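You operate a simulated robot arm through the tools that you are given. There is no shell and no other tool. Be economical: measure what you need, move in short steps, check, and stop when the job is done.

You run a simulated two-armed robot. Do the job below in one go: nothing can be reset, and whatever is moved stays where it is left.

Task
Count out what is wanted on the top of the side table. At the end: exactly one of the potatoes from the grey cupboard shelf is on the top of the side table; exactly one of the tea boxes from the top of the breakfast bar is on the top of the side table; whatever was shut is shut again. Leave all else as you found it, and nothing knocked over.

It is judged by the outcome, as a careful person would: the job done as asked, and still so three seconds after it is handed in. It fails if anything else is knocked over, pushed out of place, dropped, spilled or broken.

Robot
Two 7-joint arms with fingered hands on one trunk, on a base that drives. Base frame: it is fixed to the floor where the robot stands at the start and does not move with it; the origin is under the middle of the robot, x ahead of it, y to its left, z up. Lengths are in m, angles in degrees, forces in N, time in s.
The left shoulder is at the start at [0.07, 0.169, 1.268], the right one opposite. With the tool pointing down near the work surface each hand reaches from about 0.1 to 0.36 m from the robot's upright axis, wherever it stands, measured 20 degrees to its own side. Places, roughly: grey cupboard door [1.1, 3.5, 0.5]; potato (9x6x6 cm) [1.2, 3.6, 0.5]; top of the side table [1.3, 0.8, 0.8]. Payload 3.4 kg a hand.
The TCP of each hand is the grasp point between the finger pads, 0.023 m short of the fingertips. In the tool frame z runs along the fingers and y along their closing line. Largest opening 0.116 m; the body of the gripper starts 0.065 m behind the TCP. The gripper is a hand of 4 fingers: y runs from the thumb to the fingers, the wrist lies at [0, 0, -0.211] in the tool frame, and closing takes about 1.5 s.
Orientation is that of the tool frame in the base frame, as a unit quaternion [x, y, z, w]. With the fingers straight down and closing along the base's y, the tool's x points along the base's -x, its y along +y and its z along -z.

Tools
- The arms move only by the tool play_rows. It takes "left_increments", "right_increments" or both (then of equal length, played together; a hand with none holds still); each is a list of rows, each a list of 6 numbers: the shift along the tool's x, y, z in units of 30 mm (1.0 is 30 mm), then the turn, a rotation vector about the tool's x, y, z in units of 6 degrees (1.0 is 6 degrees). In form: [[tx, ty, tz, wx, wy, wz], ...]. A call has 1 to 8 rows; each row shifts and turns the commanded pose from where the row before left it, along the tool's axes as they then stand. "left_grip" and "right_grip" are, for a hand that has rows, the gripper command, from -1 (shut) to 1 (fully open), values between in proportion, set as the call begins (left out, the last holds). A call with a number of a shift or a turn outside -1 to 1 is refused whole. A row lasts 0.2 s, in which the tool goes at most 0.05 m and 8.6 degrees; a call with a longer step from one row to the next is refused whole, and so is a gripper value outside its range. A pose out of reach is approached as far as the arm can. The call stops where the force on the tool passes 40 N (or 10 N more than at its start, if that is more) or the arm is blocked; 0.2 s more then pass. The fingers move at their own pace (about 0.153 m/s each) and stop on an object; they squeeze with about 26 N. The grip force told is the motor's: it shows also when the fingers shut on nothing. Time passes only in rows, and 0.2 s behind the last, so rows that do not move let the fingers close. The reply holds the time, the measured pose of the TCP, the force on the tool along the base axes, the opening and the grip force, in the units named above and with some noise, with the torque about the TCP (base axes, N m) and any sound that the robot's microphone picked up.
- Cameras (640 x 400 px; columns grow to the right, rows downward): "scene" is now at [0.1247, 0.0474, 1.4931]; the picture's right is [0.51, -0.86, 0.00], its down [-0.60, -0.36, -0.71] and it looks along [0.62, 0.36, -0.70] (base axes); focal length 253 px, centre (320, 200). "left" rides on the left gripper at [-0.069, 0.001, -0.09] in its tool frame; the picture's right is [-0.01, -1.00, 0.00], its down [0.80, -0.01, -0.61] and it looks along [0.61, -0.01, 0.80] (tool axes); focal length 251 px, centre (320, 200). "right" rides on the right gripper at [0.069, 0.001, -0.09] in its tool frame; the picture's right is [-0.01, 1.00, 0.00], its down [-0.79, -0.01, -0.61] and it looks along [-0.61, -0.01, 0.79] (tool axes); focal length 251 px, centre (320, 200). There is no depth. A picture from a camera that has moved, and an enlarged one, comes with that camera's place and axes in the base frame and with its lens. The place of the scene camera against the robot may be out by one fixed shift of up to 0.018 m in any direction.
- grab_frame(camera): a new picture of that camera. The clock stands still meanwhile.
- move_column(by): slides the trunk up (or, below 0, down) by that many m; the arms and the scene camera ride with it, the base frame stays. It gives what a move gives, with no picture.
- base_move(legs): drives the robot by 1 to 6 legs, each [ahead, left, turn to the left] in m, m and degrees, along the robot's own axes; the way and the turn of a leg run together, so that a leg with both is an arc; at most 1.5 m and 180 degrees a leg. The arms and the cameras ride along, it lands a little off, and it stops where it bumps. It gives what a move gives.
- set_fingers(finger1, finger2, finger3, thumb_bend, hand): sets how far each is bent, from 0 (flat) to 1 (curled in); at 0.3 the hand is open as for a grip, at 0.7 the pads meet at the TCP. One left out holds its place. A second passes; each finger stops where it meets its share of the squeeze, and holds until it gets a number again. A gripper value or a shape takes the hand back. It gives what a move gives, with no picture; readings hold the bend of each and the force on the fingers (four entries, about 0 where the hand has none), thumb and palm.
- grasp_type(shape, hand): the hand has 4 fingers and takes this shape, open, in about a second: jaw (thumb against the fingers, like two jaws); tri (thumb and two fingers); tip (a fingertip pinch); poke (one finger out to press); point (the index stretched); flat (the hand flat); cup (the hand cupped); fist (a fist). The gripper value then closes the fingers along that shape, each until it touches; the sizes above hold for jaw. It gives what a move gives, with no picture.
- turn_head(pan, tilt): turns the head with the scene camera to pan (to the left, within 86 degrees either way) and tilt (down, from -29 to 69), counted from straight ahead of the robot. It gives what a move gives.
- zoom(camera, box): a new picture of the part [left, top, right, bottom] of that camera's present view, enlarged. The clock stands still meanwhile.
- hand_in(): hands the job in; it is judged then, once.

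Work in short steps. Places have to be worked out from the pictures, the camera data and where the tool is seen: move nearer, look again, correct. Check each grasp and each placing, and mend what went wrong. You have 165 turns and 122 pictures in all, those below and enlarged ones among them. Open the grippers and draw the arms clear of the work before you hand the job in, unless the task says otherwise; then end with one line.

The tools are called after "Request:" as a command line: name --argument value ..., lists and objects as JSON in quotes. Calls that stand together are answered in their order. play_rows: Moves the arms, as the interface text tells. Its arguments: {"type":"object","properties":{"left_increments":{"type":"array"},"left_grip":{"type":"number"},"right_increments":{"type":"array"},"right_grip":{"type":"number"}},"required":[]} The other tools are called the same way: move_column (by) slides the trunk up or down; grasp_type (shape, hand) gives the hand a shape; set_fingers (finger1, finger2, finger3, thumb_bend, hand) moves the fingers one by one; base_move (legs) drives the base; turn_head (pan, tilt) turns the head that bears the scene camera; grab_frame (camera) takes a picture; zoom (camera, box) takes an enlarged picture of a part of a camera's view; hand_in () hands the job in.

At the start:

```text
time: 0.0
left_tool_pos: [0.3577, 0.4517, 1.1386]
left_orientation: [0.0, 1.0, 0.001, -0.001]
left_contact_force: [0.8, -0.1, -0.1]
left_moment: [-0.01, 0.01, 0.0]
left_gripper_width: 0.1158
left_gripper_force: 0.1
left_shape: jaw
left_bend: [0.3, 0.3, 0.3, 0.3]
left_finger forces: [0.1, 0.0, 0.1, 0.1, 0.1, 0.0]
right_tool_pos: [0.5564, -0.019, 1.2267]
right_orientation: [0.0, 1.0, 0.0, 0.0]
right_contact_force: [0.3, 0.5, -1.0]
right_moment: [0.03, -0.02, 0.0]
right_gripper_width: 0.1157
right_gripper_force: 0.0
right_shape: jaw
right_bend: [0.3, 0.3, 0.3, 0.3]
right_finger forces: [0.0, 0.0, 0.0, 0.0, 0.0, 0.0]
trunk travel left (down, up): [-0.775, 0.165]
robot x, y, heading: [-0.0004, 0.0013, 0.2]
head pan, tilt: [30.6, 44.4]
```

scene: 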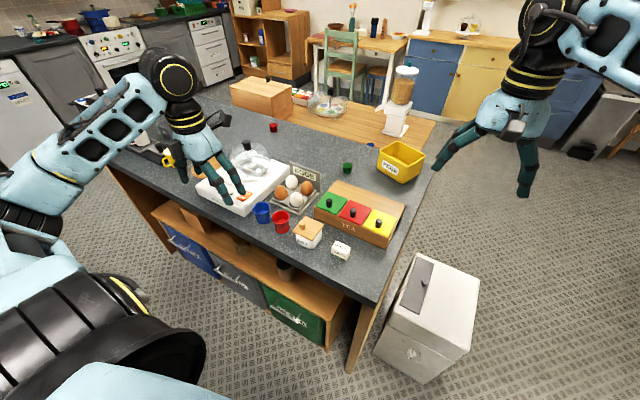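
right: 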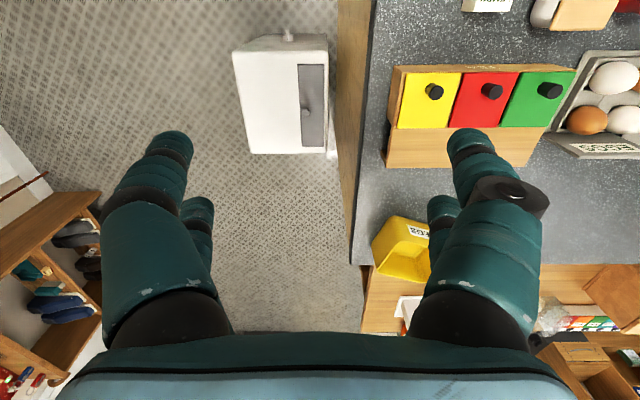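
left: 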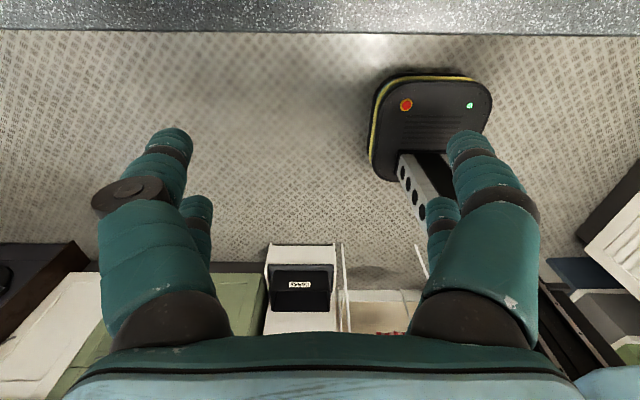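

I'll look around first: the wooden surface behind the island, and to the left.

Request:
zoom --camera "scene" --box '[200, 60, 460, 270]'

Request:
turn_head --pan 60 --tilt 15

Request:
grab_frame --camera "scene"

Request:
turn_head --pan 0 --tilt 15

Request:
grab_frame --camera "scene"

Request:
turn_head --pan -60 --tilt 15

Request:
grab_frame --camera "scene"

```text
1.90 times, centred on (330, 165) of scene
camera zoom: at [0.1247, 0.0474, 1.4931], right [0.51, -0.86, 0.0], down [-0.6, -0.36, -0.71], along [0.62, 0.36, -0.7], focal length 482 px, centre (301, 267)
```

zoom: 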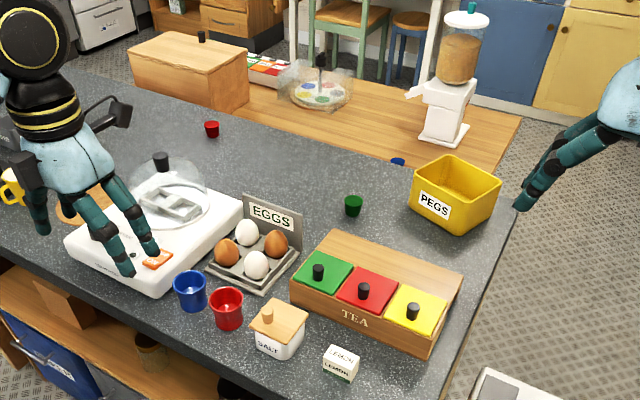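

```text
time: 0.9
left_tool_pos: [0.3582, 0.4501, 1.1385]
left_orientation: [0.0, 1.0, 0.0, 0.0]
left_contact_force: [0.1, 1.1, -0.7]
left_moment: [0.02, 0.0, -0.01]
left_gripper_width: 0.116
left_gripper_force: 0.1
left_shape: jaw
left_bend: [0.3, 0.3, 0.3, 0.3]
left_finger forces: [0.0, 0.0, 0.1, 0.0, 0.1, 0.0]
right_tool_pos: [0.5557, -0.0198, 1.2277]
right_orientation: [0.0, 1.0, 0.0, 0.0]
right_contact_force: [-0.1, -0.1, -0.3]
right_moment: [0.0, 0.0, 0.01]
right_gripper_width: 0.1161
right_gripper_force: 0.1
right_shape: jaw
right_bend: [0.3, 0.3, 0.3, 0.3]
right_finger forces: [0.0, 0.1, 0.0, 0.2, 0.0, 0.0]
trunk travel left (down, up): [-0.775, 0.165]
robot x, y, heading: [-0.0022, -0.0021, 0.0]
head pan, tilt: [60.0, 15.0]
```

```text
117 pictures are left
camera scene: at [0.101, 0.0866, 1.5389], right [0.87, -0.5, 0.0], down [-0.13, -0.22, -0.97], along [0.48, 0.84, -0.26], focal length 253 px, centre (320, 200)
```

scene: 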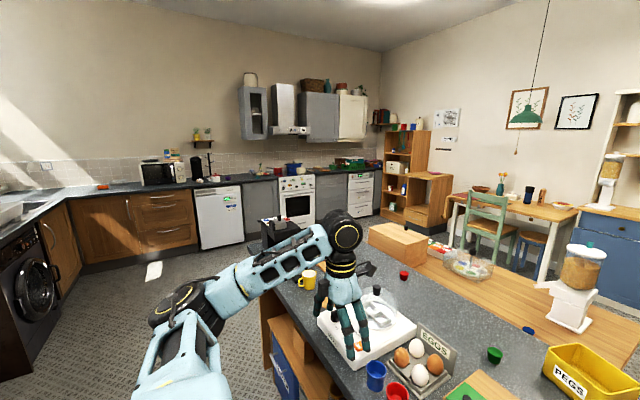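

```text
time: 2.2
left_tool_pos: [0.3573, 0.4512, 1.1382]
left_orientation: [0.0, 1.0, 0.0, 0.0]
left_contact_force: [0.2, -0.5, -0.1]
left_moment: [0.01, -0.01, -0.02]
left_gripper_width: 0.1158
left_gripper_force: 0.0
left_shape: jaw
left_bend: [0.3, 0.3, 0.3, 0.3]
left_finger forces: [0.1, 0.0, 0.1, 0.0, 0.0, 0.1]
right_tool_pos: [0.5562, -0.0185, 1.2266]
right_orientation: [0.0, 1.0, 0.0, -0.001]
right_contact_force: [0.2, 0.2, 0.4]
right_moment: [-0.01, 0.0, -0.03]
right_gripper_width: 0.1158
right_gripper_force: 0.1
right_shape: jaw
right_bend: [0.3, 0.3, 0.3, 0.3]
right_finger forces: [0.0, 0.1, 0.1, 0.0, 0.0, 0.0]
trunk travel left (down, up): [-0.775, 0.165]
robot x, y, heading: [0.0008, -0.0019, -0.2]
head pan, tilt: [0.0, 15.0]
```

```text
116 pictures are left
camera scene: at [0.1477, 0.0059, 1.539], right [0.0, -1.0, 0.0], down [-0.26, 0.0, -0.97], along [0.97, 0.0, -0.26], focal length 253 px, centre (320, 200)
```

scene: 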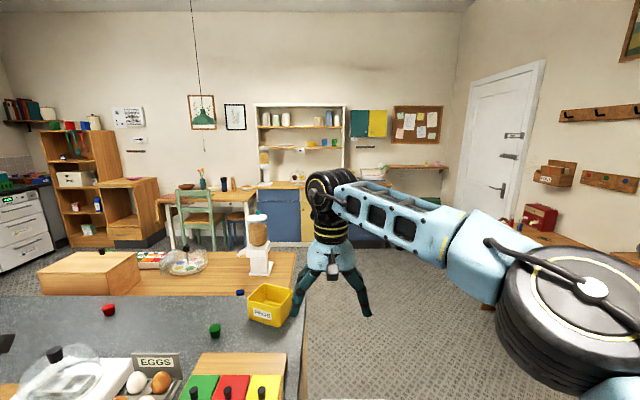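

```text
time: 3.5
left_tool_pos: [0.3588, 0.4516, 1.1388]
left_orientation: [0.0, 1.0, 0.0, 0.0]
left_contact_force: [-1.2, -0.4, 0.1]
left_moment: [0.02, -0.02, 0.01]
left_gripper_width: 0.116
left_gripper_force: 0.0
left_shape: jaw
left_bend: [0.3, 0.3, 0.3, 0.3]
left_finger forces: [0.1, 0.1, 0.0, 0.0, 0.0, 0.0]
right_tool_pos: [0.5555, -0.0193, 1.2275]
right_orientation: [0.0, 1.0, -0.001, 0.0]
right_contact_force: [-0.4, 0.4, -0.8]
right_moment: [0.04, 0.02, 0.0]
right_gripper_width: 0.1158
right_gripper_force: 0.1
right_shape: jaw
right_bend: [0.3, 0.3, 0.3, 0.3]
right_finger forces: [0.0, 0.0, 0.1, 0.1, 0.0, 0.0]
trunk travel left (down, up): [-0.775, 0.165]
robot x, y, heading: [0.0029, 0.0007, -0.1]
head pan, tilt: [-60.0, 15.0]
```

```text
115 pictures are left
camera scene: at [0.101, -0.0751, 1.539], right [-0.87, -0.5, 0.0], down [-0.13, 0.22, -0.97], along [0.48, -0.84, -0.26], focal length 253 px, centre (320, 200)
```

scene: 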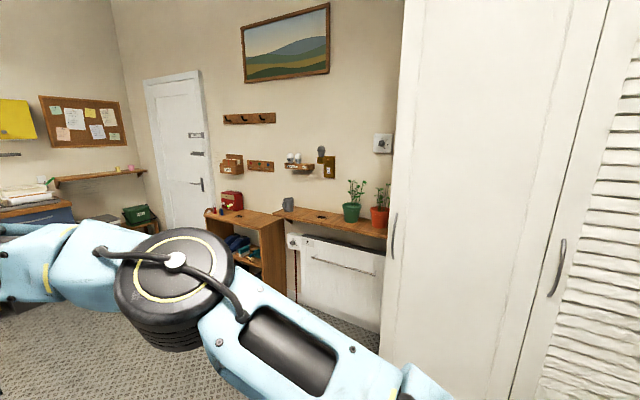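

The wood top is the side table and the dark top is the breakfast bar. Next I look closer at the bar for the tea boxes.

Request:
turn_head --pan 15 --tilt 50

Request:
grab_frame --camera "scene"

Request:
zoom --camera "scene" --box '[180, 170, 400, 310]'

Request:
zoom --camera "scene" --box '[0, 0, 300, 190]'

```text
time: 5.0
left_tool_pos: [0.3577, 0.45, 1.1383]
left_orientation: [0.0, 1.0, 0.0, 0.0]
left_contact_force: [0.3, 0.1, 0.4]
left_moment: [-0.01, 0.02, 0.01]
left_gripper_width: 0.1159
left_gripper_force: 0.1
left_shape: jaw
left_bend: [0.3, 0.3, 0.3, 0.3]
left_finger forces: [0.0, 0.1, 0.1, 0.1, 0.0, 0.1]
right_tool_pos: [0.5552, -0.0191, 1.2264]
right_orientation: [0.0, 1.0, 0.001, 0.0]
right_contact_force: [0.7, -0.3, -0.4]
right_moment: [-0.02, 0.0, -0.04]
right_gripper_width: 0.1158
right_gripper_force: 0.0
right_shape: jaw
right_bend: [0.3, 0.3, 0.3, 0.3]
right_finger forces: [0.0, 0.1, 0.0, 0.0, 0.1, 0.0]
trunk travel left (down, up): [-0.775, 0.165]
robot x, y, heading: [0.0045, 0.0022, -0.3]
head pan, tilt: [15.0, 50.0]
```

```text
114 pictures are left
camera scene: at [0.1287, 0.0256, 1.4853], right [0.26, -0.97, 0.0], down [-0.74, -0.2, -0.64], along [0.62, 0.17, -0.77], focal length 253 px, centre (320, 200)
```

scene: 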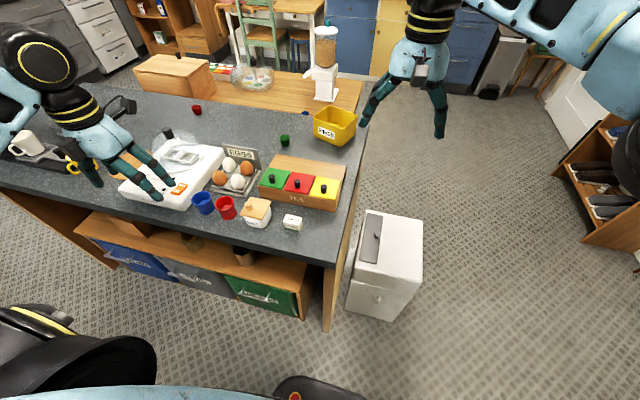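

```text
2.86 times, centred on (290, 240) of scene
camera zoom: at [0.1287, 0.0256, 1.4853], right [0.26, -0.97, 0.0], down [-0.74, -0.2, -0.64], along [0.62, 0.17, -0.77], focal length 724 px, centre (406, 86)
```

zoom: 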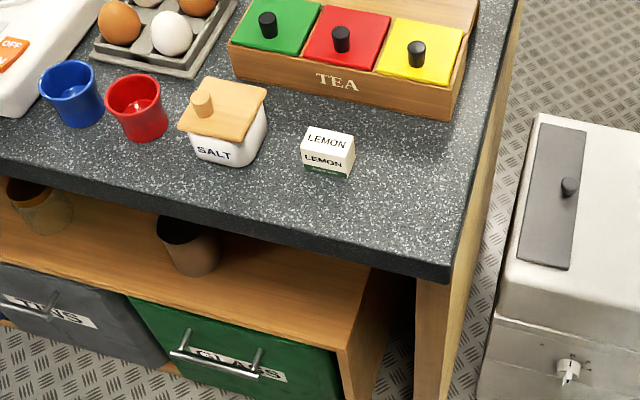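

```text
2.11 times, centred on (150, 95) of scene
camera zoom: at [0.1287, 0.0256, 1.4853], right [0.26, -0.97, 0.0], down [-0.74, -0.2, -0.64], along [0.62, 0.17, -0.77], focal length 533 px, centre (678, 421)
```

zoom: 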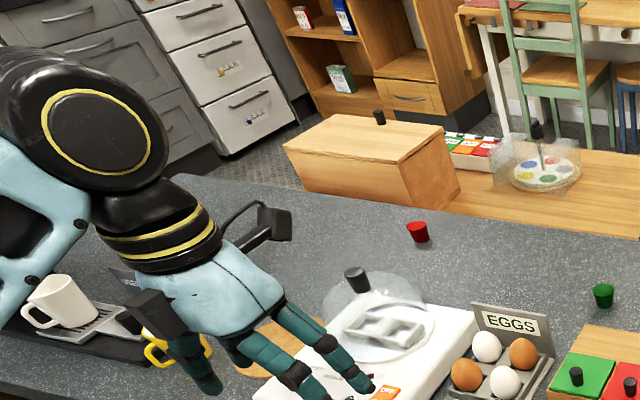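

Zoom in on the LEMON box and the tray of small boxes on the side table.

Request:
zoom --camera "scene" --box '[270, 205, 318, 235]'

Request:
zoom --camera "scene" --box '[195, 50, 275, 100]'

Request:
zoom --camera "right" --box '[360, 0, 640, 175]'

```text
13.33 times, centred on (294, 220) of scene
camera zoom: at [0.1287, 0.0256, 1.4853], right [0.26, -0.97, 0.0], down [-0.74, -0.2, -0.64], along [0.62, 0.17, -0.77], focal length 3377 px, centre (667, -67)
```

zoom: 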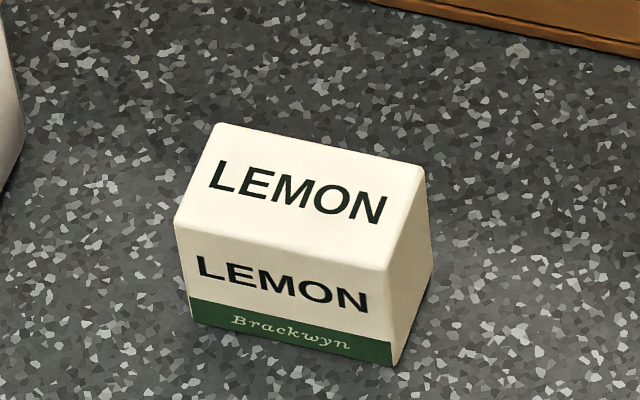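

```text
8.00 times, centred on (235, 75) of scene
camera zoom: at [0.1287, 0.0256, 1.4853], right [0.26, -0.97, 0.0], down [-0.74, -0.2, -0.64], along [0.62, 0.17, -0.77], focal length 2026 px, centre (1000, 1200)
```

zoom: 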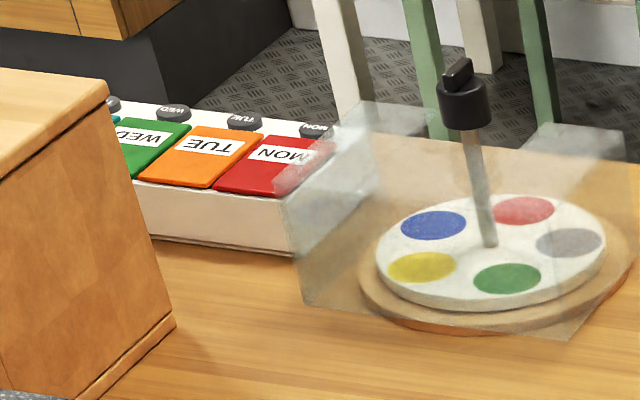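

```text
2.29 times, centred on (500, 88) of right
camera zoom: at [0.4879, -0.0177, 1.3162], right [0.01, 1.0, 0.0], down [0.79, -0.01, 0.61], along [0.61, -0.01, -0.79], focal length 575 px, centre (-91, 457)
```

zoom: 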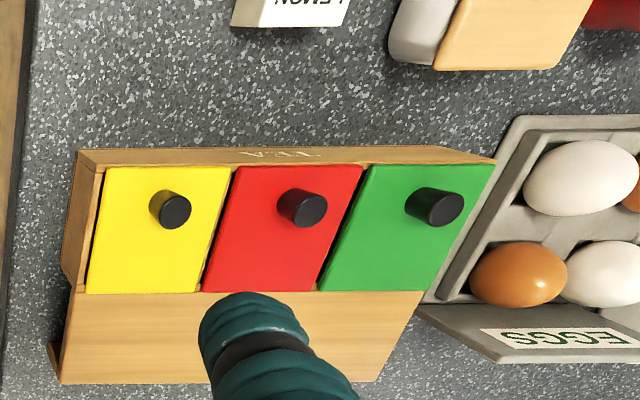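

The LEMON packet is a free-standing tea box near (0.49, 0.20). I move the left hand above it (staying high) and swing the right hand aside.

Request:
play_rows --left_increments '[[-0.54, -1, 0, 0, 0, 0], [-0.54, -1, 0, 0, 0, 0], [-0.54, -1, 0, 0, 0, 0], [-0.54, -1, 0, 0, 0, 0], [-0.54, -1, 0, 0, 0, 0], [-0.54, -1, 0, 0, 0, 0], [-0.54, -1, 0, 0, 0, 0], [-0.54, -1, 0, 0, 0, 0]]' --right_increments '[[0.8, -1, 0, 0, 0, 0], [0.8, -1, 0, 0, 0, 0], [0.8, -1, 0, 0, 0, 0], [0.8, -1, 0, 0, 0, 0], [0.8, -1, 0, 0, 0, 0], [0.8, -1, 0, 0, 0, 0], [0.8, -1, 0, 0, 0, 0], [0.8, -1, 0, 0, 0, 0]]'

Request:
grab_frame --camera "left"

Request:
grab_frame --camera "scene"

```text
time: 6.8
left_tool_pos: [0.4878, 0.2081, 1.1399]
left_orientation: [0.0, 1.0, 0.002, 0.0]
left_contact_force: [-0.4, 0.4, -0.1]
left_moment: [0.02, 0.01, 0.0]
left_gripper_width: 0.1159
left_gripper_force: 0.0
left_shape: jaw
left_bend: [0.3, 0.3, 0.3, 0.3]
left_finger forces: [0.0, 0.0, 0.1, 0.0, 0.0, 0.0]
right_tool_pos: [0.364, -0.2625, 1.2264]
right_orientation: [-0.001, 1.0, 0.001, 0.0]
right_contact_force: [0.5, -0.4, 0.1]
right_moment: [0.04, -0.01, -0.01]
right_gripper_width: 0.116
right_gripper_force: 0.0
right_shape: jaw
right_bend: [0.3, 0.3, 0.3, 0.3]
right_finger forces: [0.1, 0.0, 0.0, 0.0, 0.1, 0.0]
trunk travel left (down, up): [-0.775, 0.165]
robot x, y, heading: [-0.0001, 0.0005, 0.1]
head pan, tilt: [15.0, 50.0]
```

```text
108 pictures are left
camera left: at [0.5554, 0.2079, 1.2276], right [0.01, -1.0, 0.0], down [-0.8, -0.01, 0.61], along [-0.61, 0.0, -0.8], focal length 251 px, centre (320, 200)
```

left: 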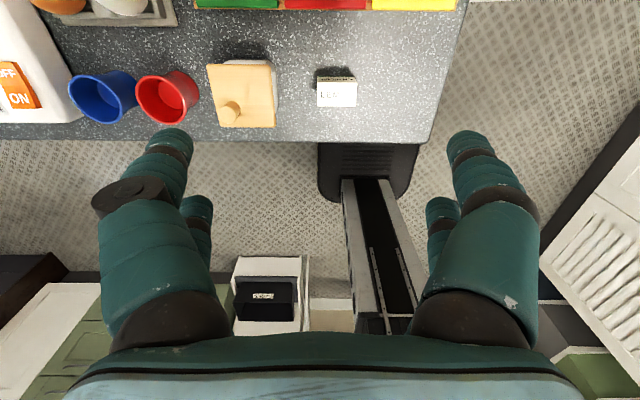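

```text
107 pictures are left
camera scene: at [0.1282, 0.0218, 1.4854], right [0.26, -0.97, 0.0], down [-0.74, -0.2, -0.64], along [0.62, 0.17, -0.77], focal length 253 px, centre (320, 200)
```

scene: 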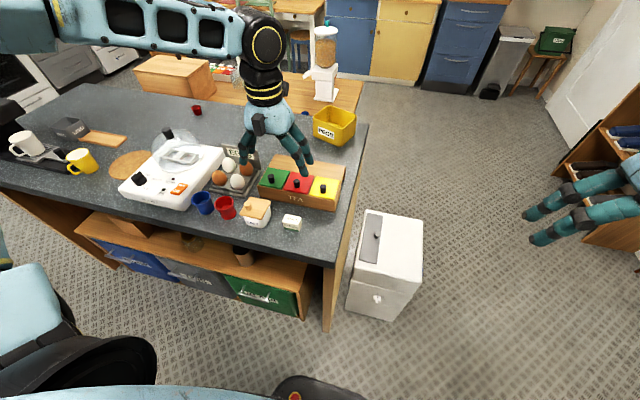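

Triangulated: LEMON box top at about (0.48, 0.19, 0.94), roughly 4.3 × 2.6 cm. I rotate the hand 90° so the fingers close along x, clear of the salt pot.

Request:
play_rows --left_increments '[[0, 0, 0, 0, 0, 1], [0, 0, 0, 0, 0, 1], [0, 0, 0, 0, 0, 1], [0, 0, 0, 0, 0, 1], [0, 0, 0, 0, 0, 1], [0, 0, 0, 0, 0, 1], [0, 0, 0, 0, 0, 1], [0, 0, 0, 0, 0, 1]]' --left_grip 0.2

Request:
play_rows --left_increments '[[0, 0, 0, 0, 0, 1], [0, 0, 0, 0, 0, 1], [0, 0, 0, 0, 0, 1], [0, 0, 0, 0, 0, 1], [0, 0, 0, 0, 0, 1], [0, 0, 0, 0, 0, 1], [0, 0, 0, 0, 0, 1]]' --left_grip 0.2

Request:
grab_frame --camera "left"

```text
time: 8.6
left_tool_pos: [0.488, 0.2107, 1.1381]
left_orientation: [0.407, 0.914, 0.0, 0.0]
left_contact_force: [-0.2, 0.3, -0.5]
left_moment: [0.02, 0.02, 0.02]
left_gripper_width: 0.0699
left_gripper_force: 0.2
left_shape: jaw
left_bend: [0.71, 0.71, 0.71, 0.72]
left_finger forces: [0.1, 0.0, 0.0, 0.0, 0.0, 0.1]
right_tool_pos: [0.3656, -0.2588, 1.2279]
right_orientation: [0.0, 1.0, 0.0, 0.0]
right_contact_force: [-0.2, 0.5, 0.0]
right_moment: [-0.04, 0.01, 0.0]
right_gripper_width: 0.1158
right_gripper_force: 0.1
right_shape: jaw
right_bend: [0.3, 0.3, 0.3, 0.3]
right_finger forces: [0.0, 0.1, 0.0, 0.0, 0.0, 0.0]
trunk travel left (down, up): [-0.775, 0.165]
robot x, y, heading: [-0.0033, -0.0, -0.1]
head pan, tilt: [15.0, 50.0]
```

```text
time: 10.2
left_tool_pos: [0.488, 0.2111, 1.1382]
left_orientation: [0.708, 0.707, 0.0, 0.0]
left_contact_force: [-0.1, -0.1, 1.4]
left_moment: [0.01, -0.02, 0.02]
left_gripper_width: 0.07
left_gripper_force: 0.0
left_shape: jaw
left_bend: [0.71, 0.71, 0.71, 0.72]
left_finger forces: [0.1, 0.0, 0.1, 0.1, 0.0, 0.0]
right_tool_pos: [0.3636, -0.2593, 1.2276]
right_orientation: [0.0, 1.0, 0.0, 0.0]
right_contact_force: [0.0, -0.1, -1.0]
right_moment: [-0.02, -0.01, -0.03]
right_gripper_width: 0.1158
right_gripper_force: 0.0
right_shape: jaw
right_bend: [0.3, 0.3, 0.3, 0.3]
right_finger forces: [0.0, 0.0, 0.0, 0.0, 0.0, 0.0]
trunk travel left (down, up): [-0.775, 0.165]
robot x, y, heading: [0.0013, 0.0014, 0.0]
head pan, tilt: [15.0, 50.0]
```

```text
106 pictures are left
camera left: at [0.4876, 0.142, 1.2261], right [-1.0, -0.01, 0.0], down [-0.01, 0.79, 0.61], along [0.0, 0.61, -0.79], focal length 251 px, centre (320, 200)
```

left: 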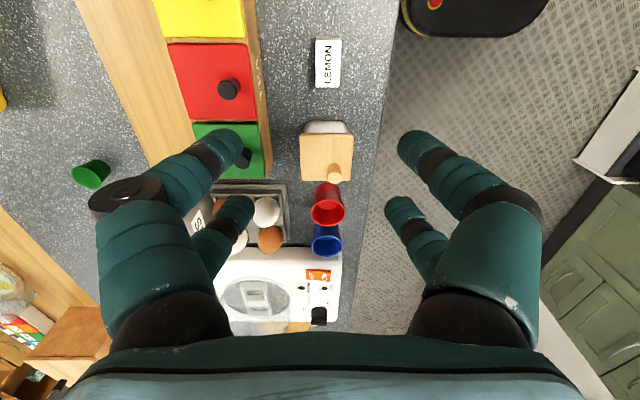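

Box re-measured at (0.481, 0.188). I align over it and descend to about 0.985, then check.

Request:
play_rows --left_increments '[[-0.73, -0.23, 0, 0, 0, 0], [0, 0, 1, 0, 0, 0], [0, 0, 1, 0, 0, 0], [0, 0, 1, 0, 0, 0], [0, 0, 1, 0, 0, 0], [0, 0, 1, 0, 0, 0]]'

Request:
grab_frame --camera "left"

Request:
zoom --camera "scene" --box '[200, 130, 380, 250]'

```text
time: 11.6
left_tool_pos: [0.4821, 0.1888, 0.9869]
left_orientation: [0.707, 0.707, 0.0, 0.0]
left_contact_force: [-0.3, -0.3, 0.9]
left_moment: [0.0, 0.03, 0.0]
left_gripper_width: 0.07
left_gripper_force: 0.0
left_shape: jaw
left_bend: [0.71, 0.71, 0.71, 0.72]
left_finger forces: [0.0, 0.0, 0.1, 0.0, 0.0, 0.0]
right_tool_pos: [0.3654, -0.2591, 1.2277]
right_orientation: [0.0, 1.0, -0.001, 0.0]
right_contact_force: [0.9, 0.8, -0.4]
right_moment: [0.0, 0.01, -0.05]
right_gripper_width: 0.1162
right_gripper_force: 0.2
right_shape: jaw
right_bend: [0.3, 0.3, 0.3, 0.3]
right_finger forces: [0.0, 0.0, 0.1, 0.0, 0.0, 0.0]
trunk travel left (down, up): [-0.775, 0.165]
robot x, y, heading: [0.0013, -0.0015, -0.0]
head pan, tilt: [15.0, 50.0]
```

```text
105 pictures are left
camera left: at [0.4814, 0.1193, 1.0746], right [-1.0, -0.01, 0.0], down [-0.01, 0.79, 0.61], along [-0.01, 0.61, -0.79], focal length 251 px, centre (320, 200)
```

left: 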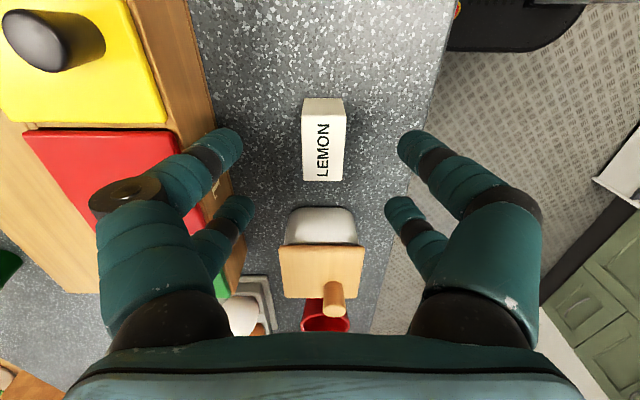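

```text
3.33 times, centred on (290, 190) of scene
camera zoom: at [0.1295, 0.0261, 1.4852], right [0.26, -0.97, 0.0], down [-0.74, -0.2, -0.64], along [0.62, 0.17, -0.77], focal length 844 px, centre (420, 233)
```

zoom: 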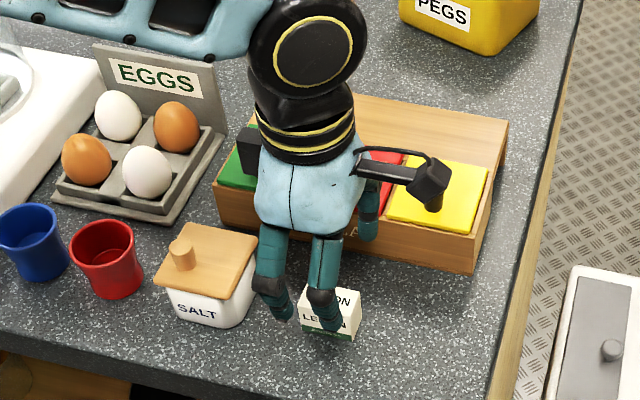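

Box centre is about (0.481, 0.184), and the fingers straddle it with clearance to salt. Descending further to about 0.948.

Request:
play_rows --left_increments '[[-0.13, 0, 0.5, 0, 0, 0], [0, 0, 0.5, 0, 0, 0], [0, 0, 0.3, 0, 0, 0]]'

Request:
grab_frame --camera "left"

Request:
zoom --camera "scene" --box '[230, 170, 350, 250]'

```text
time: 12.4
left_tool_pos: [0.4725, 0.1942, 0.9576]
left_orientation: [0.707, 0.707, 0.001, 0.0]
left_contact_force: [-0.2, 0.5, -0.9]
left_moment: [-0.02, -0.01, -0.01]
left_gripper_width: 0.0702
left_gripper_force: 0.0
left_shape: jaw
left_bend: [0.71, 0.71, 0.71, 0.72]
left_finger forces: [0.0, 0.0, 0.0, 0.0, 0.1, 0.1]
left hand out of reach, approached as far as the arm can: row 2, 3
right_tool_pos: [0.3636, -0.2593, 1.2272]
right_orientation: [0.0, 1.0, 0.0, 0.0]
right_contact_force: [0.0, 0.8, -0.1]
right_moment: [-0.01, 0.02, -0.01]
right_gripper_width: 0.1158
right_gripper_force: 0.0
right_shape: jaw
right_bend: [0.3, 0.3, 0.3, 0.3]
right_finger forces: [0.0, 0.1, 0.2, 0.0, 0.0, 0.0]
trunk travel left (down, up): [-0.775, 0.165]
robot x, y, heading: [-0.0029, 0.002, -0.3]
head pan, tilt: [15.0, 50.0]
```

```text
103 pictures are left
camera left: at [0.4726, 0.1241, 1.0456], right [-1.0, -0.01, 0.0], down [-0.01, 0.8, 0.61], along [0.0, 0.61, -0.8], focal length 251 px, centre (320, 200)
```

left: 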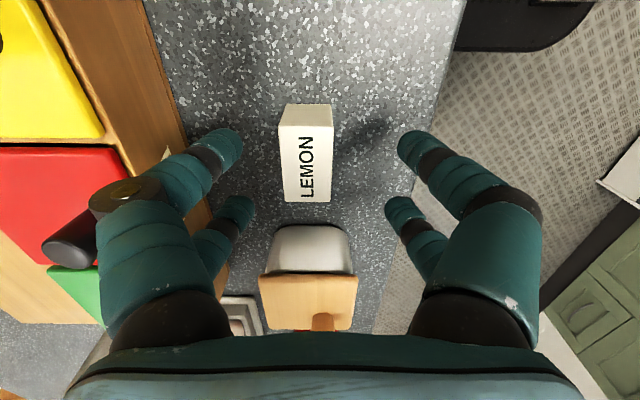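

```text
5.00 times, centred on (290, 210) of scene
camera zoom: at [0.1283, 0.0254, 1.4853], right [0.26, -0.97, 0.0], down [-0.74, -0.2, -0.64], along [0.62, 0.17, -0.77], focal length 1266 px, centre (470, 150)
```

zoom: 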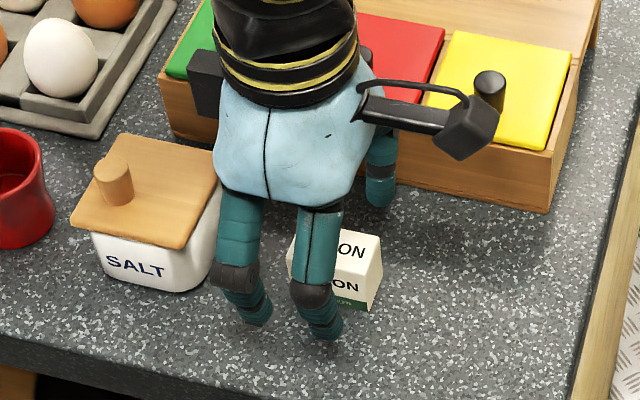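

Out of reach at this shoulder height; raise the arm, then lower the trunk.

Request:
play_rows --left_increments '[[0, 0, -1, 0, 0, 0], [0, 0, -1, 0, 0, 0], [0, 0, -1, 0, 0, 0], [0, 0, -1, 0, 0, 0], [0, 0, -1, 0, 0, 0], [0, 0, -1, 0, 0, 0]]'

Request:
move_column --by -0.15

Request:
grab_frame --camera "left"

```text
time: 13.8
left_tool_pos: [0.4732, 0.1923, 1.1379]
left_orientation: [0.707, 0.707, -0.001, 0.0]
left_contact_force: [0.6, 0.9, 0.3]
left_moment: [0.02, -0.02, -0.02]
left_gripper_width: 0.0702
left_gripper_force: 0.0
left_shape: jaw
left_bend: [0.71, 0.71, 0.71, 0.72]
left_finger forces: [0.0, 0.0, 0.1, 0.2, 0.0, 0.0]
right_tool_pos: [0.3645, -0.2587, 1.2274]
right_orientation: [0.0, 1.0, 0.0, -0.001]
right_contact_force: [1.1, 0.0, 0.8]
right_moment: [0.04, 0.02, 0.01]
right_gripper_width: 0.1161
right_gripper_force: 0.1
right_shape: jaw
right_bend: [0.3, 0.3, 0.3, 0.3]
right_finger forces: [0.0, 0.0, 0.0, 0.0, 0.0, 0.0]
trunk travel left (down, up): [-0.775, 0.165]
robot x, y, heading: [-0.0017, -0.0015, 0.0]
head pan, tilt: [15.0, 50.0]
```

```text
time: 15.6
left_tool_pos: [0.4724, 0.1932, 0.9874]
left_orientation: [0.707, 0.707, 0.0, -0.001]
left_contact_force: [-0.8, -0.1, -0.9]
left_moment: [0.0, 0.0, -0.03]
left_gripper_width: 0.0701
left_gripper_force: 0.1
left_shape: jaw
left_bend: [0.71, 0.71, 0.71, 0.72]
left_finger forces: [0.0, 0.0, 0.0, 0.0, 0.0, 0.0]
right_tool_pos: [0.3647, -0.2594, 1.0783]
right_orientation: [0.0, 1.0, -0.001, 0.0]
right_contact_force: [-0.1, 0.1, -0.3]
right_moment: [-0.01, -0.02, 0.0]
right_gripper_width: 0.116
right_gripper_force: 0.0
right_shape: jaw
right_bend: [0.3, 0.3, 0.3, 0.3]
right_finger forces: [0.0, 0.0, 0.1, 0.0, 0.0, 0.1]
trunk travel left (down, up): [-0.625, 0.315]
robot x, y, heading: [0.0009, 0.0015, 0.3]
head pan, tilt: [15.0, 50.0]
```

```text
101 pictures are left
camera left: at [0.4719, 0.1241, 1.0758], right [-1.0, -0.01, 0.0], down [-0.01, 0.79, 0.61], along [-0.01, 0.61, -0.79], focal length 251 px, centre (320, 200)
```

left: 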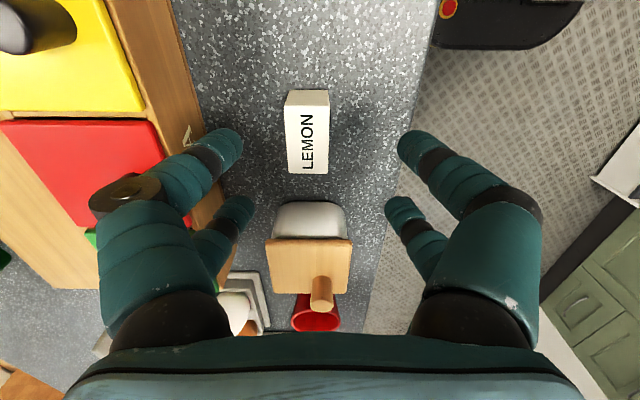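

Now centre (+8 mm x, −9 mm y) and descend to about 0.942.

Request:
play_rows --left_increments '[[-0.3, 0.27, 0, 0, 0, 0], [0, 0, 0.5, 0, 0, 0], [0, 0, 0.5, 0, 0, 0], [0, 0, 0.5, 0, 0, 0]]'

Request:
grab_frame --camera "left"

Request:
zoom --camera "scene" --box '[240, 100, 400, 200]'

```text
time: 16.6
left_tool_pos: [0.4802, 0.1847, 0.9408]
left_orientation: [0.707, 0.707, 0.001, -0.001]
left_contact_force: [0.3, 0.1, 0.8]
left_moment: [-0.02, -0.01, -0.02]
left_gripper_width: 0.07
left_gripper_force: 0.0
left_shape: jaw
left_bend: [0.71, 0.71, 0.71, 0.72]
left_finger forces: [0.0, 0.0, 0.0, 0.0, 0.0, 0.0]
right_tool_pos: [0.3651, -0.2591, 1.0775]
right_orientation: [0.001, 1.0, 0.0, 0.0]
right_contact_force: [-0.2, 0.2, 0.4]
right_moment: [-0.02, 0.0, 0.0]
right_gripper_width: 0.1161
right_gripper_force: 0.0
right_shape: jaw
right_bend: [0.3, 0.3, 0.3, 0.3]
right_finger forces: [0.0, 0.0, 0.0, 0.0, 0.1, 0.1]
trunk travel left (down, up): [-0.625, 0.315]
robot x, y, heading: [0.0012, 0.0014, 0.1]
head pan, tilt: [15.0, 50.0]
```

```text
100 pictures are left
camera left: at [0.4805, 0.1159, 1.0299], right [-1.0, -0.01, 0.0], down [-0.01, 0.79, 0.61], along [-0.01, 0.61, -0.79], focal length 251 px, centre (320, 200)
```

left: 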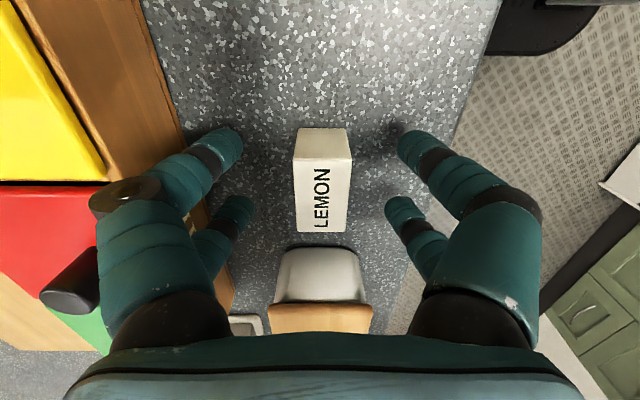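

```text
4.00 times, centred on (320, 150) of scene
camera zoom: at [0.129, 0.0254, 1.3353], right [0.26, -0.97, 0.0], down [-0.74, -0.2, -0.64], along [0.62, 0.17, -0.77], focal length 1013 px, centre (320, 400)
```

zoom: 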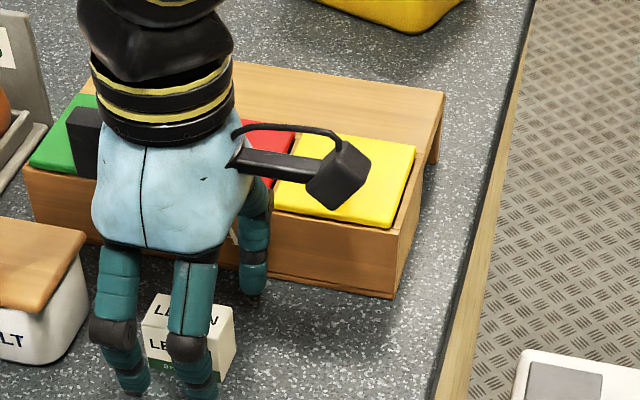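

Well centred; close the fingers on the box.

Request:
play_rows --left_increments '[[-0.1, 0, 0, 0, 0, 0], [0, 0, 0, 0, 0, 0], [0, 0, 0, 0, 0, 0], [0, 0, 0, 0, 0, 0], [0, 0, 0, 0, 0, 0], [0, 0, 0, 0, 0, 0], [0, 0, 0, 0, 0, 0]]' --left_grip -1

Request:
grab_frame --camera "left"

```text
time: 18.2
left_tool_pos: [0.4806, 0.1817, 0.9414]
left_orientation: [0.707, 0.707, 0.0, 0.0]
left_contact_force: [-0.1, -0.2, 0.0]
left_moment: [0.04, -0.03, -0.01]
left_gripper_width: 0.0162
left_gripper_force: 25.1
left_shape: jaw
left_bend: [0.74, 0.73, 0.73, 0.77]
left_finger forces: [22.8, 24.3, 25.0, 0.0, 19.7, 0.1]
right_tool_pos: [0.3644, -0.2595, 1.0769]
right_orientation: [0.0, 1.0, 0.0, 0.0]
right_contact_force: [-0.1, 0.6, -0.7]
right_moment: [0.0, -0.01, -0.02]
right_gripper_width: 0.116
right_gripper_force: 0.0
right_shape: jaw
right_bend: [0.3, 0.3, 0.3, 0.3]
right_finger forces: [0.0, 0.0, 0.0, 0.0, 0.0, 0.0]
trunk travel left (down, up): [-0.625, 0.315]
robot x, y, heading: [0.0008, -0.0021, 0.1]
head pan, tilt: [15.0, 50.0]
```

```text
98 pictures are left
camera left: at [0.4805, 0.1129, 1.0301], right [-1.0, -0.01, 0.0], down [-0.01, 0.79, 0.61], along [-0.01, 0.61, -0.79], focal length 251 px, centre (320, 200)
```

left: 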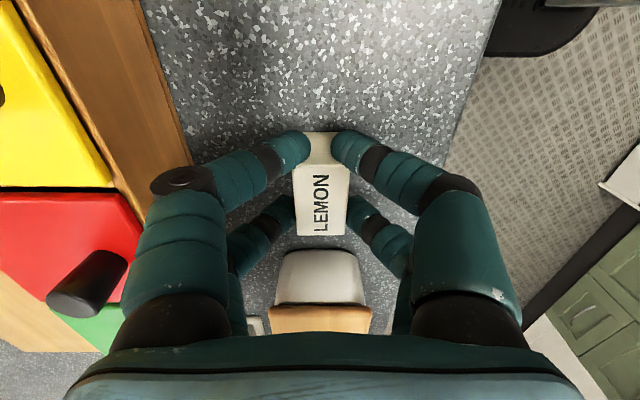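

Gripped (finger forces ~24 N, width 16 mm). Lift straight up and check.

Request:
play_rows --left_increments '[[0, 0, -0.7, 0, 0, 0], [0, 0, -1, 0, 0, 0], [0, 0, -1, 0, 0, 0], [0, 0, -1, 0, 0, 0], [0, 0, -1, 0, 0, 0], [0, 0, -1, 0, 0, 0], [0, 0, -1, 0, 0, 0]]'

Request:
grab_frame --camera "left"

Request:
grab_frame --camera "scene"

```text
time: 19.8
left_tool_pos: [0.4806, 0.1804, 1.1421]
left_orientation: [0.707, 0.707, 0.0, -0.001]
left_contact_force: [-0.4, 0.3, -1.1]
left_moment: [0.0, 0.03, 0.02]
left_gripper_width: 0.0164
left_gripper_force: 26.5
left_shape: jaw
left_bend: [0.74, 0.73, 0.73, 0.77]
left_finger forces: [22.6, 24.3, 25.0, 0.1, 19.7, 0.1]
right_tool_pos: [0.3635, -0.2581, 1.0776]
right_orientation: [0.0, 1.0, 0.0, -0.001]
right_contact_force: [0.2, -0.9, 0.0]
right_moment: [0.0, -0.01, 0.0]
right_gripper_width: 0.1159
right_gripper_force: 0.0
right_shape: jaw
right_bend: [0.3, 0.3, 0.3, 0.3]
right_finger forces: [0.0, 0.0, 0.0, 0.0, 0.1, 0.0]
trunk travel left (down, up): [-0.625, 0.315]
robot x, y, heading: [0.0023, -0.0025, 0.3]
head pan, tilt: [15.0, 50.0]
```

```text
97 pictures are left
camera left: at [0.4796, 0.1111, 1.2305], right [-1.0, -0.01, 0.0], down [-0.01, 0.79, 0.61], along [-0.01, 0.61, -0.79], focal length 251 px, centre (320, 200)
```

left: 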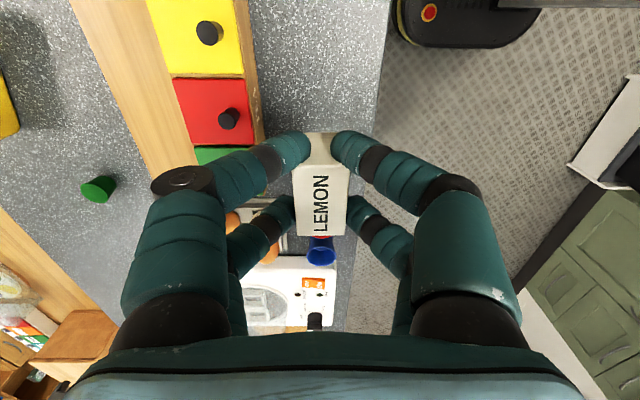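

```text
96 pictures are left
camera scene: at [0.1287, 0.0254, 1.3353], right [0.26, -0.97, 0.0], down [-0.74, -0.2, -0.64], along [0.62, 0.17, -0.77], focal length 253 px, centre (320, 200)
```

scene: 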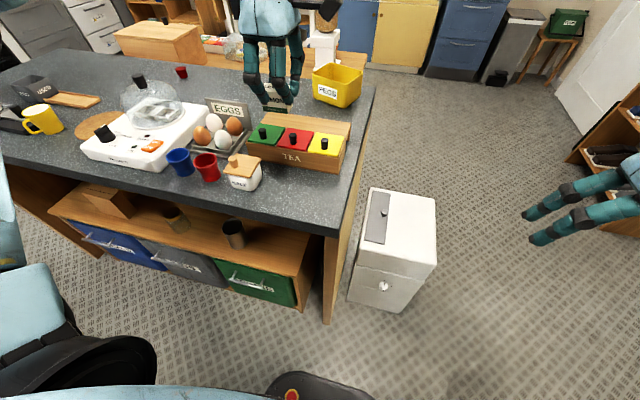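

Box is held securely. Raise the trunk a little, pull the hand in, and look to the right for the route around the bar's end.

Request:
move_column --by 0.1

Request:
play_rows --left_increments '[[0, -1, 0, 0, 0, 0], [0, -1, 0, 0, 0, 0], [0, -1, 0, 0, 0, 0], [0, -1, 0, 0, 0, 0]]' --right_increments '[[0, 1, 0, 0, 0, 0], [0, 1, 0, 0, 0, 0], [0, 1, 0, 0, 0, 0], [0, 0, 0, 0, 0, 0]]'

Request:
turn_head --pan -70 --tilt 45

Request:
grab_frame --camera "scene"

Request:
turn_head --pan -25 --tilt 35

Request:
grab_frame --camera "scene"

```text
time: 21.1
left_tool_pos: [0.4801, 0.1797, 1.2413]
left_orientation: [0.707, 0.707, 0.001, 0.0]
left_contact_force: [0.9, 0.0, -0.6]
left_moment: [0.01, 0.02, -0.01]
left_gripper_width: 0.0162
left_gripper_force: 26.2
left_shape: jaw
left_bend: [0.74, 0.73, 0.73, 0.77]
left_finger forces: [22.6, 24.4, 25.1, 0.0, 19.6, 0.1]
right_tool_pos: [0.364, -0.2598, 1.1763]
right_orientation: [0.0, 1.0, 0.0, -0.001]
right_contact_force: [0.3, 0.1, -0.4]
right_moment: [0.0, -0.01, -0.01]
right_gripper_width: 0.116
right_gripper_force: 0.0
right_shape: jaw
right_bend: [0.3, 0.3, 0.3, 0.3]
right_finger forces: [0.0, 0.1, 0.0, 0.0, 0.1, 0.1]
trunk travel left (down, up): [-0.725, 0.215]
robot x, y, heading: [-0.0007, 0.0033, -0.2]
head pan, tilt: [15.0, 50.0]
```

```text
time: 22.1
left_tool_pos: [0.3559, 0.1792, 1.2424]
left_orientation: [0.707, 0.708, 0.001, 0.001]
left_contact_force: [0.6, 0.4, -0.2]
left_moment: [-0.01, -0.03, -0.02]
left_gripper_width: 0.0161
left_gripper_force: 26.3
left_shape: jaw
left_bend: [0.74, 0.73, 0.73, 0.77]
left_finger forces: [22.6, 24.4, 25.0, 0.0, 19.7, 0.1]
right_tool_pos: [0.3626, -0.1694, 1.1771]
right_orientation: [0.0, 1.0, 0.0, 0.001]
right_contact_force: [0.5, 0.1, 0.2]
right_moment: [-0.01, -0.01, -0.04]
right_gripper_width: 0.1158
right_gripper_force: 0.1
right_shape: jaw
right_bend: [0.3, 0.3, 0.3, 0.3]
right_finger forces: [0.0, 0.1, 0.1, 0.0, 0.0, 0.0]
trunk travel left (down, up): [-0.725, 0.215]
robot x, y, heading: [0.0001, 0.001, -0.0]
head pan, tilt: [15.0, 50.0]
```

```text
time: 23.7
left_tool_pos: [0.3583, 0.1795, 1.2409]
left_orientation: [0.707, 0.707, -0.001, 0.0]
left_contact_force: [0.0, 0.9, 0.0]
left_moment: [0.0, 0.0, 0.01]
left_gripper_width: 0.0162
left_gripper_force: 25.9
left_shape: jaw
left_bend: [0.74, 0.73, 0.73, 0.77]
left_finger forces: [22.7, 24.4, 25.1, 0.0, 19.7, 0.0]
right_tool_pos: [0.3647, -0.17, 1.1771]
right_orientation: [0.001, 1.0, 0.0, 0.0]
right_contact_force: [-0.6, 0.0, -0.3]
right_moment: [0.04, -0.01, -0.01]
right_gripper_width: 0.1158
right_gripper_force: 0.0
right_shape: jaw
right_bend: [0.3, 0.3, 0.3, 0.3]
right_finger forces: [0.1, 0.0, 0.0, 0.0, 0.1, 0.0]
trunk travel left (down, up): [-0.725, 0.215]
robot x, y, heading: [-0.0026, 0.0011, 0.1]
head pan, tilt: [-70.0, 45.0]
```

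```text
95 pictures are left
camera scene: at [0.0821, -0.0707, 1.4422], right [-0.94, -0.34, 0.0], down [-0.24, 0.66, -0.71], along [0.24, -0.66, -0.71], focal length 253 px, centre (320, 200)
```

scene: 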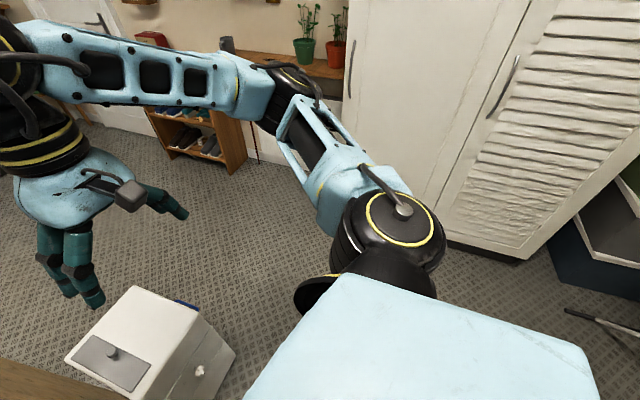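

```text
time: 24.8
left_tool_pos: [0.358, 0.1804, 1.2411]
left_orientation: [0.707, 0.707, -0.001, 0.0]
left_contact_force: [-0.3, 0.1, 0.3]
left_moment: [0.02, 0.02, 0.03]
left_gripper_width: 0.0163
left_gripper_force: 25.8
left_shape: jaw
left_bend: [0.74, 0.73, 0.73, 0.77]
left_finger forces: [22.7, 24.5, 24.9, 0.1, 19.7, 0.0]
right_tool_pos: [0.3645, -0.1687, 1.1762]
right_orientation: [0.0, 1.0, 0.0, 0.0]
right_contact_force: [-0.9, -1.1, -0.8]
right_moment: [-0.01, -0.03, -0.03]
right_gripper_width: 0.1157
right_gripper_force: 0.2
right_shape: jaw
right_bend: [0.3, 0.3, 0.3, 0.3]
right_finger forces: [0.0, 0.0, 0.1, 0.0, 0.0, 0.0]
trunk travel left (down, up): [-0.725, 0.215]
robot x, y, heading: [-0.0026, -0.0014, 0.0]
head pan, tilt: [-25.0, 35.0]
```

```text
94 pictures are left
camera scene: at [0.134, -0.0317, 1.457], right [-0.42, -0.91, 0.0], down [-0.52, 0.24, -0.82], along [0.74, -0.35, -0.57], focal length 253 px, centre (320, 200)
```

scene: 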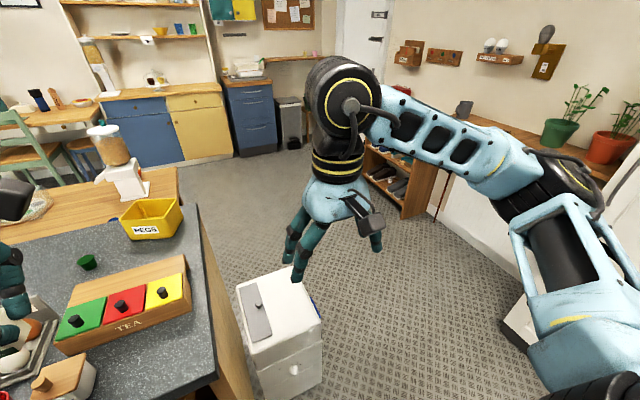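

Corridor: bin to y≈−0.37, wardrobe at y≈−1.4, so y≈−0.87 is clear. Drive back, right, then forward past the bar's end.

Request:
base_move --legs '[[-0.3, 0, 0], [0, -0.86, 0], [1.3, 0, 0]]'

Request:
turn_head --pan 60 --tilt 35

Request:
grab_frame --camera "scene"

```text
time: 30.9
left_tool_pos: [0.1224, -0.5729, 1.2952]
left_orientation: [0.493, 0.851, -0.12, 0.134]
left_contact_force: [0.1, 3.5, -0.8]
left_moment: [-0.19, 0.01, -0.06]
left_gripper_width: 0.0137
left_gripper_force: 26.2
left_shape: jaw
left_bend: [0.77, 0.73, 0.73, 0.78]
left_finger forces: [0.0, 28.0, 24.1, 0.0, 0.0, 0.0]
right_tool_pos: [0.2045, -0.8881, 1.1448]
right_orientation: [-0.226, 0.974, 0.024, -0.005]
right_contact_force: [-0.1, 1.8, -0.1]
right_moment: [-0.17, -0.03, -0.01]
right_gripper_width: 0.1161
right_gripper_force: 0.0
right_shape: jaw
right_bend: [0.3, 0.3, 0.3, 0.3]
right_finger forces: [0.0, 0.0, 0.0, 0.0, 0.0, 0.0]
trunk travel left (down, up): [-0.725, 0.215]
robot x, y, heading: [-0.1997, -0.8184, 19.2]
head pan, tilt: [-25.0, 35.0]
stopped in leg 2: the robot was blocked; the commanded pose is now the measured one
```

```text
time: 32.5
left_tool_pos: [0.1323, -0.5901, 1.2568]
left_orientation: [0.532, 0.843, -0.061, 0.055]
left_contact_force: [0.3, -1.9, -0.1]
left_moment: [0.08, 0.07, -0.02]
left_gripper_width: 0.0137
left_gripper_force: 26.1
left_shape: jaw
left_bend: [0.77, 0.73, 0.73, 0.78]
left_finger forces: [0.0, 27.6, 24.3, 0.0, 0.0, 0.1]
right_tool_pos: [0.2344, -0.887, 1.1449]
right_orientation: [-0.234, 0.972, 0.02, -0.008]
right_contact_force: [0.2, -0.8, -0.5]
right_moment: [0.0, -0.06, -0.01]
right_gripper_width: 0.1159
right_gripper_force: 0.0
right_shape: jaw
right_bend: [0.3, 0.3, 0.3, 0.3]
right_finger forces: [0.0, 0.1, 0.0, 0.0, 0.0, 0.1]
trunk travel left (down, up): [-0.725, 0.215]
robot x, y, heading: [-0.1821, -0.8229, 20.7]
head pan, tilt: [60.0, 35.0]
```

```text
93 pictures are left
camera scene: at [-0.1092, -0.6761, 1.4535], right [0.99, -0.16, 0.0], down [-0.1, -0.59, -0.8], along [0.13, 0.79, -0.6], focal length 253 px, centre (320, 200)
```

scene: 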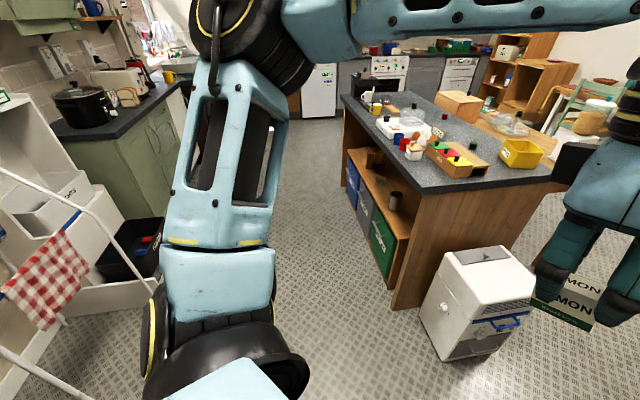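

The robot bumped something (likely the right elbow on the wardrobe) and got turned ~20°. Check the box in the left hand and the right side before moving.

Request:
grab_frame --camera "left"

Request:
turn_head --pan -75 --tilt 40

Request:
grab_frame --camera "scene"

```text
92 pictures are left
camera left: at [0.1595, -0.6363, 1.3548], right [-0.9, -0.43, 0.04], down [-0.36, 0.8, 0.47], along [-0.24, 0.41, -0.88], focal length 251 px, centre (320, 200)
```

left: 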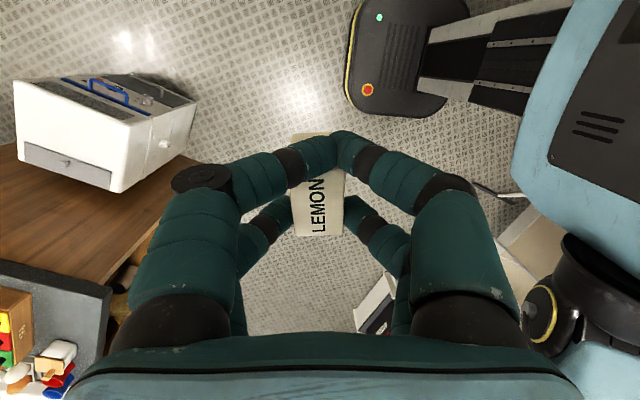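

```text
time: 34.7
left_tool_pos: [0.1313, -0.589, 1.2563]
left_orientation: [0.532, 0.843, -0.059, 0.056]
left_contact_force: [-1.6, 1.4, -1.0]
left_moment: [-0.11, -0.12, 0.0]
left_gripper_width: 0.0138
left_gripper_force: 26.4
left_shape: jaw
left_bend: [0.77, 0.73, 0.73, 0.78]
left_finger forces: [0.0, 27.5, 24.3, 0.1, 0.0, 0.0]
right_tool_pos: [0.233, -0.8862, 1.1469]
right_orientation: [-0.236, 0.972, 0.021, -0.006]
right_contact_force: [2.1, 0.3, 0.6]
right_moment: [0.03, 0.07, 0.0]
right_gripper_width: 0.1157
right_gripper_force: 0.1
right_shape: jaw
right_bend: [0.3, 0.3, 0.3, 0.3]
right_finger forces: [0.0, 0.1, 0.0, 0.0, 0.1, 0.0]
trunk travel left (down, up): [-0.725, 0.215]
robot x, y, heading: [-0.1822, -0.8198, 20.6]
head pan, tilt: [-75.0, 40.0]
```

```text
91 pictures are left
camera scene: at [-0.0759, -0.8328, 1.45], right [-0.81, -0.59, 0.02], down [-0.38, 0.5, -0.78], along [0.45, -0.64, -0.63], focal length 253 px, centre (320, 200)
```

scene: 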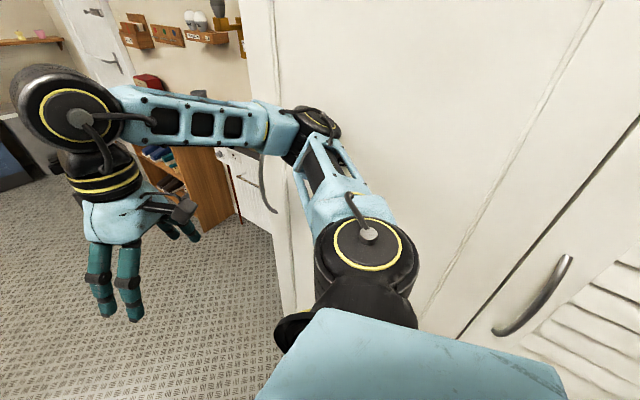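

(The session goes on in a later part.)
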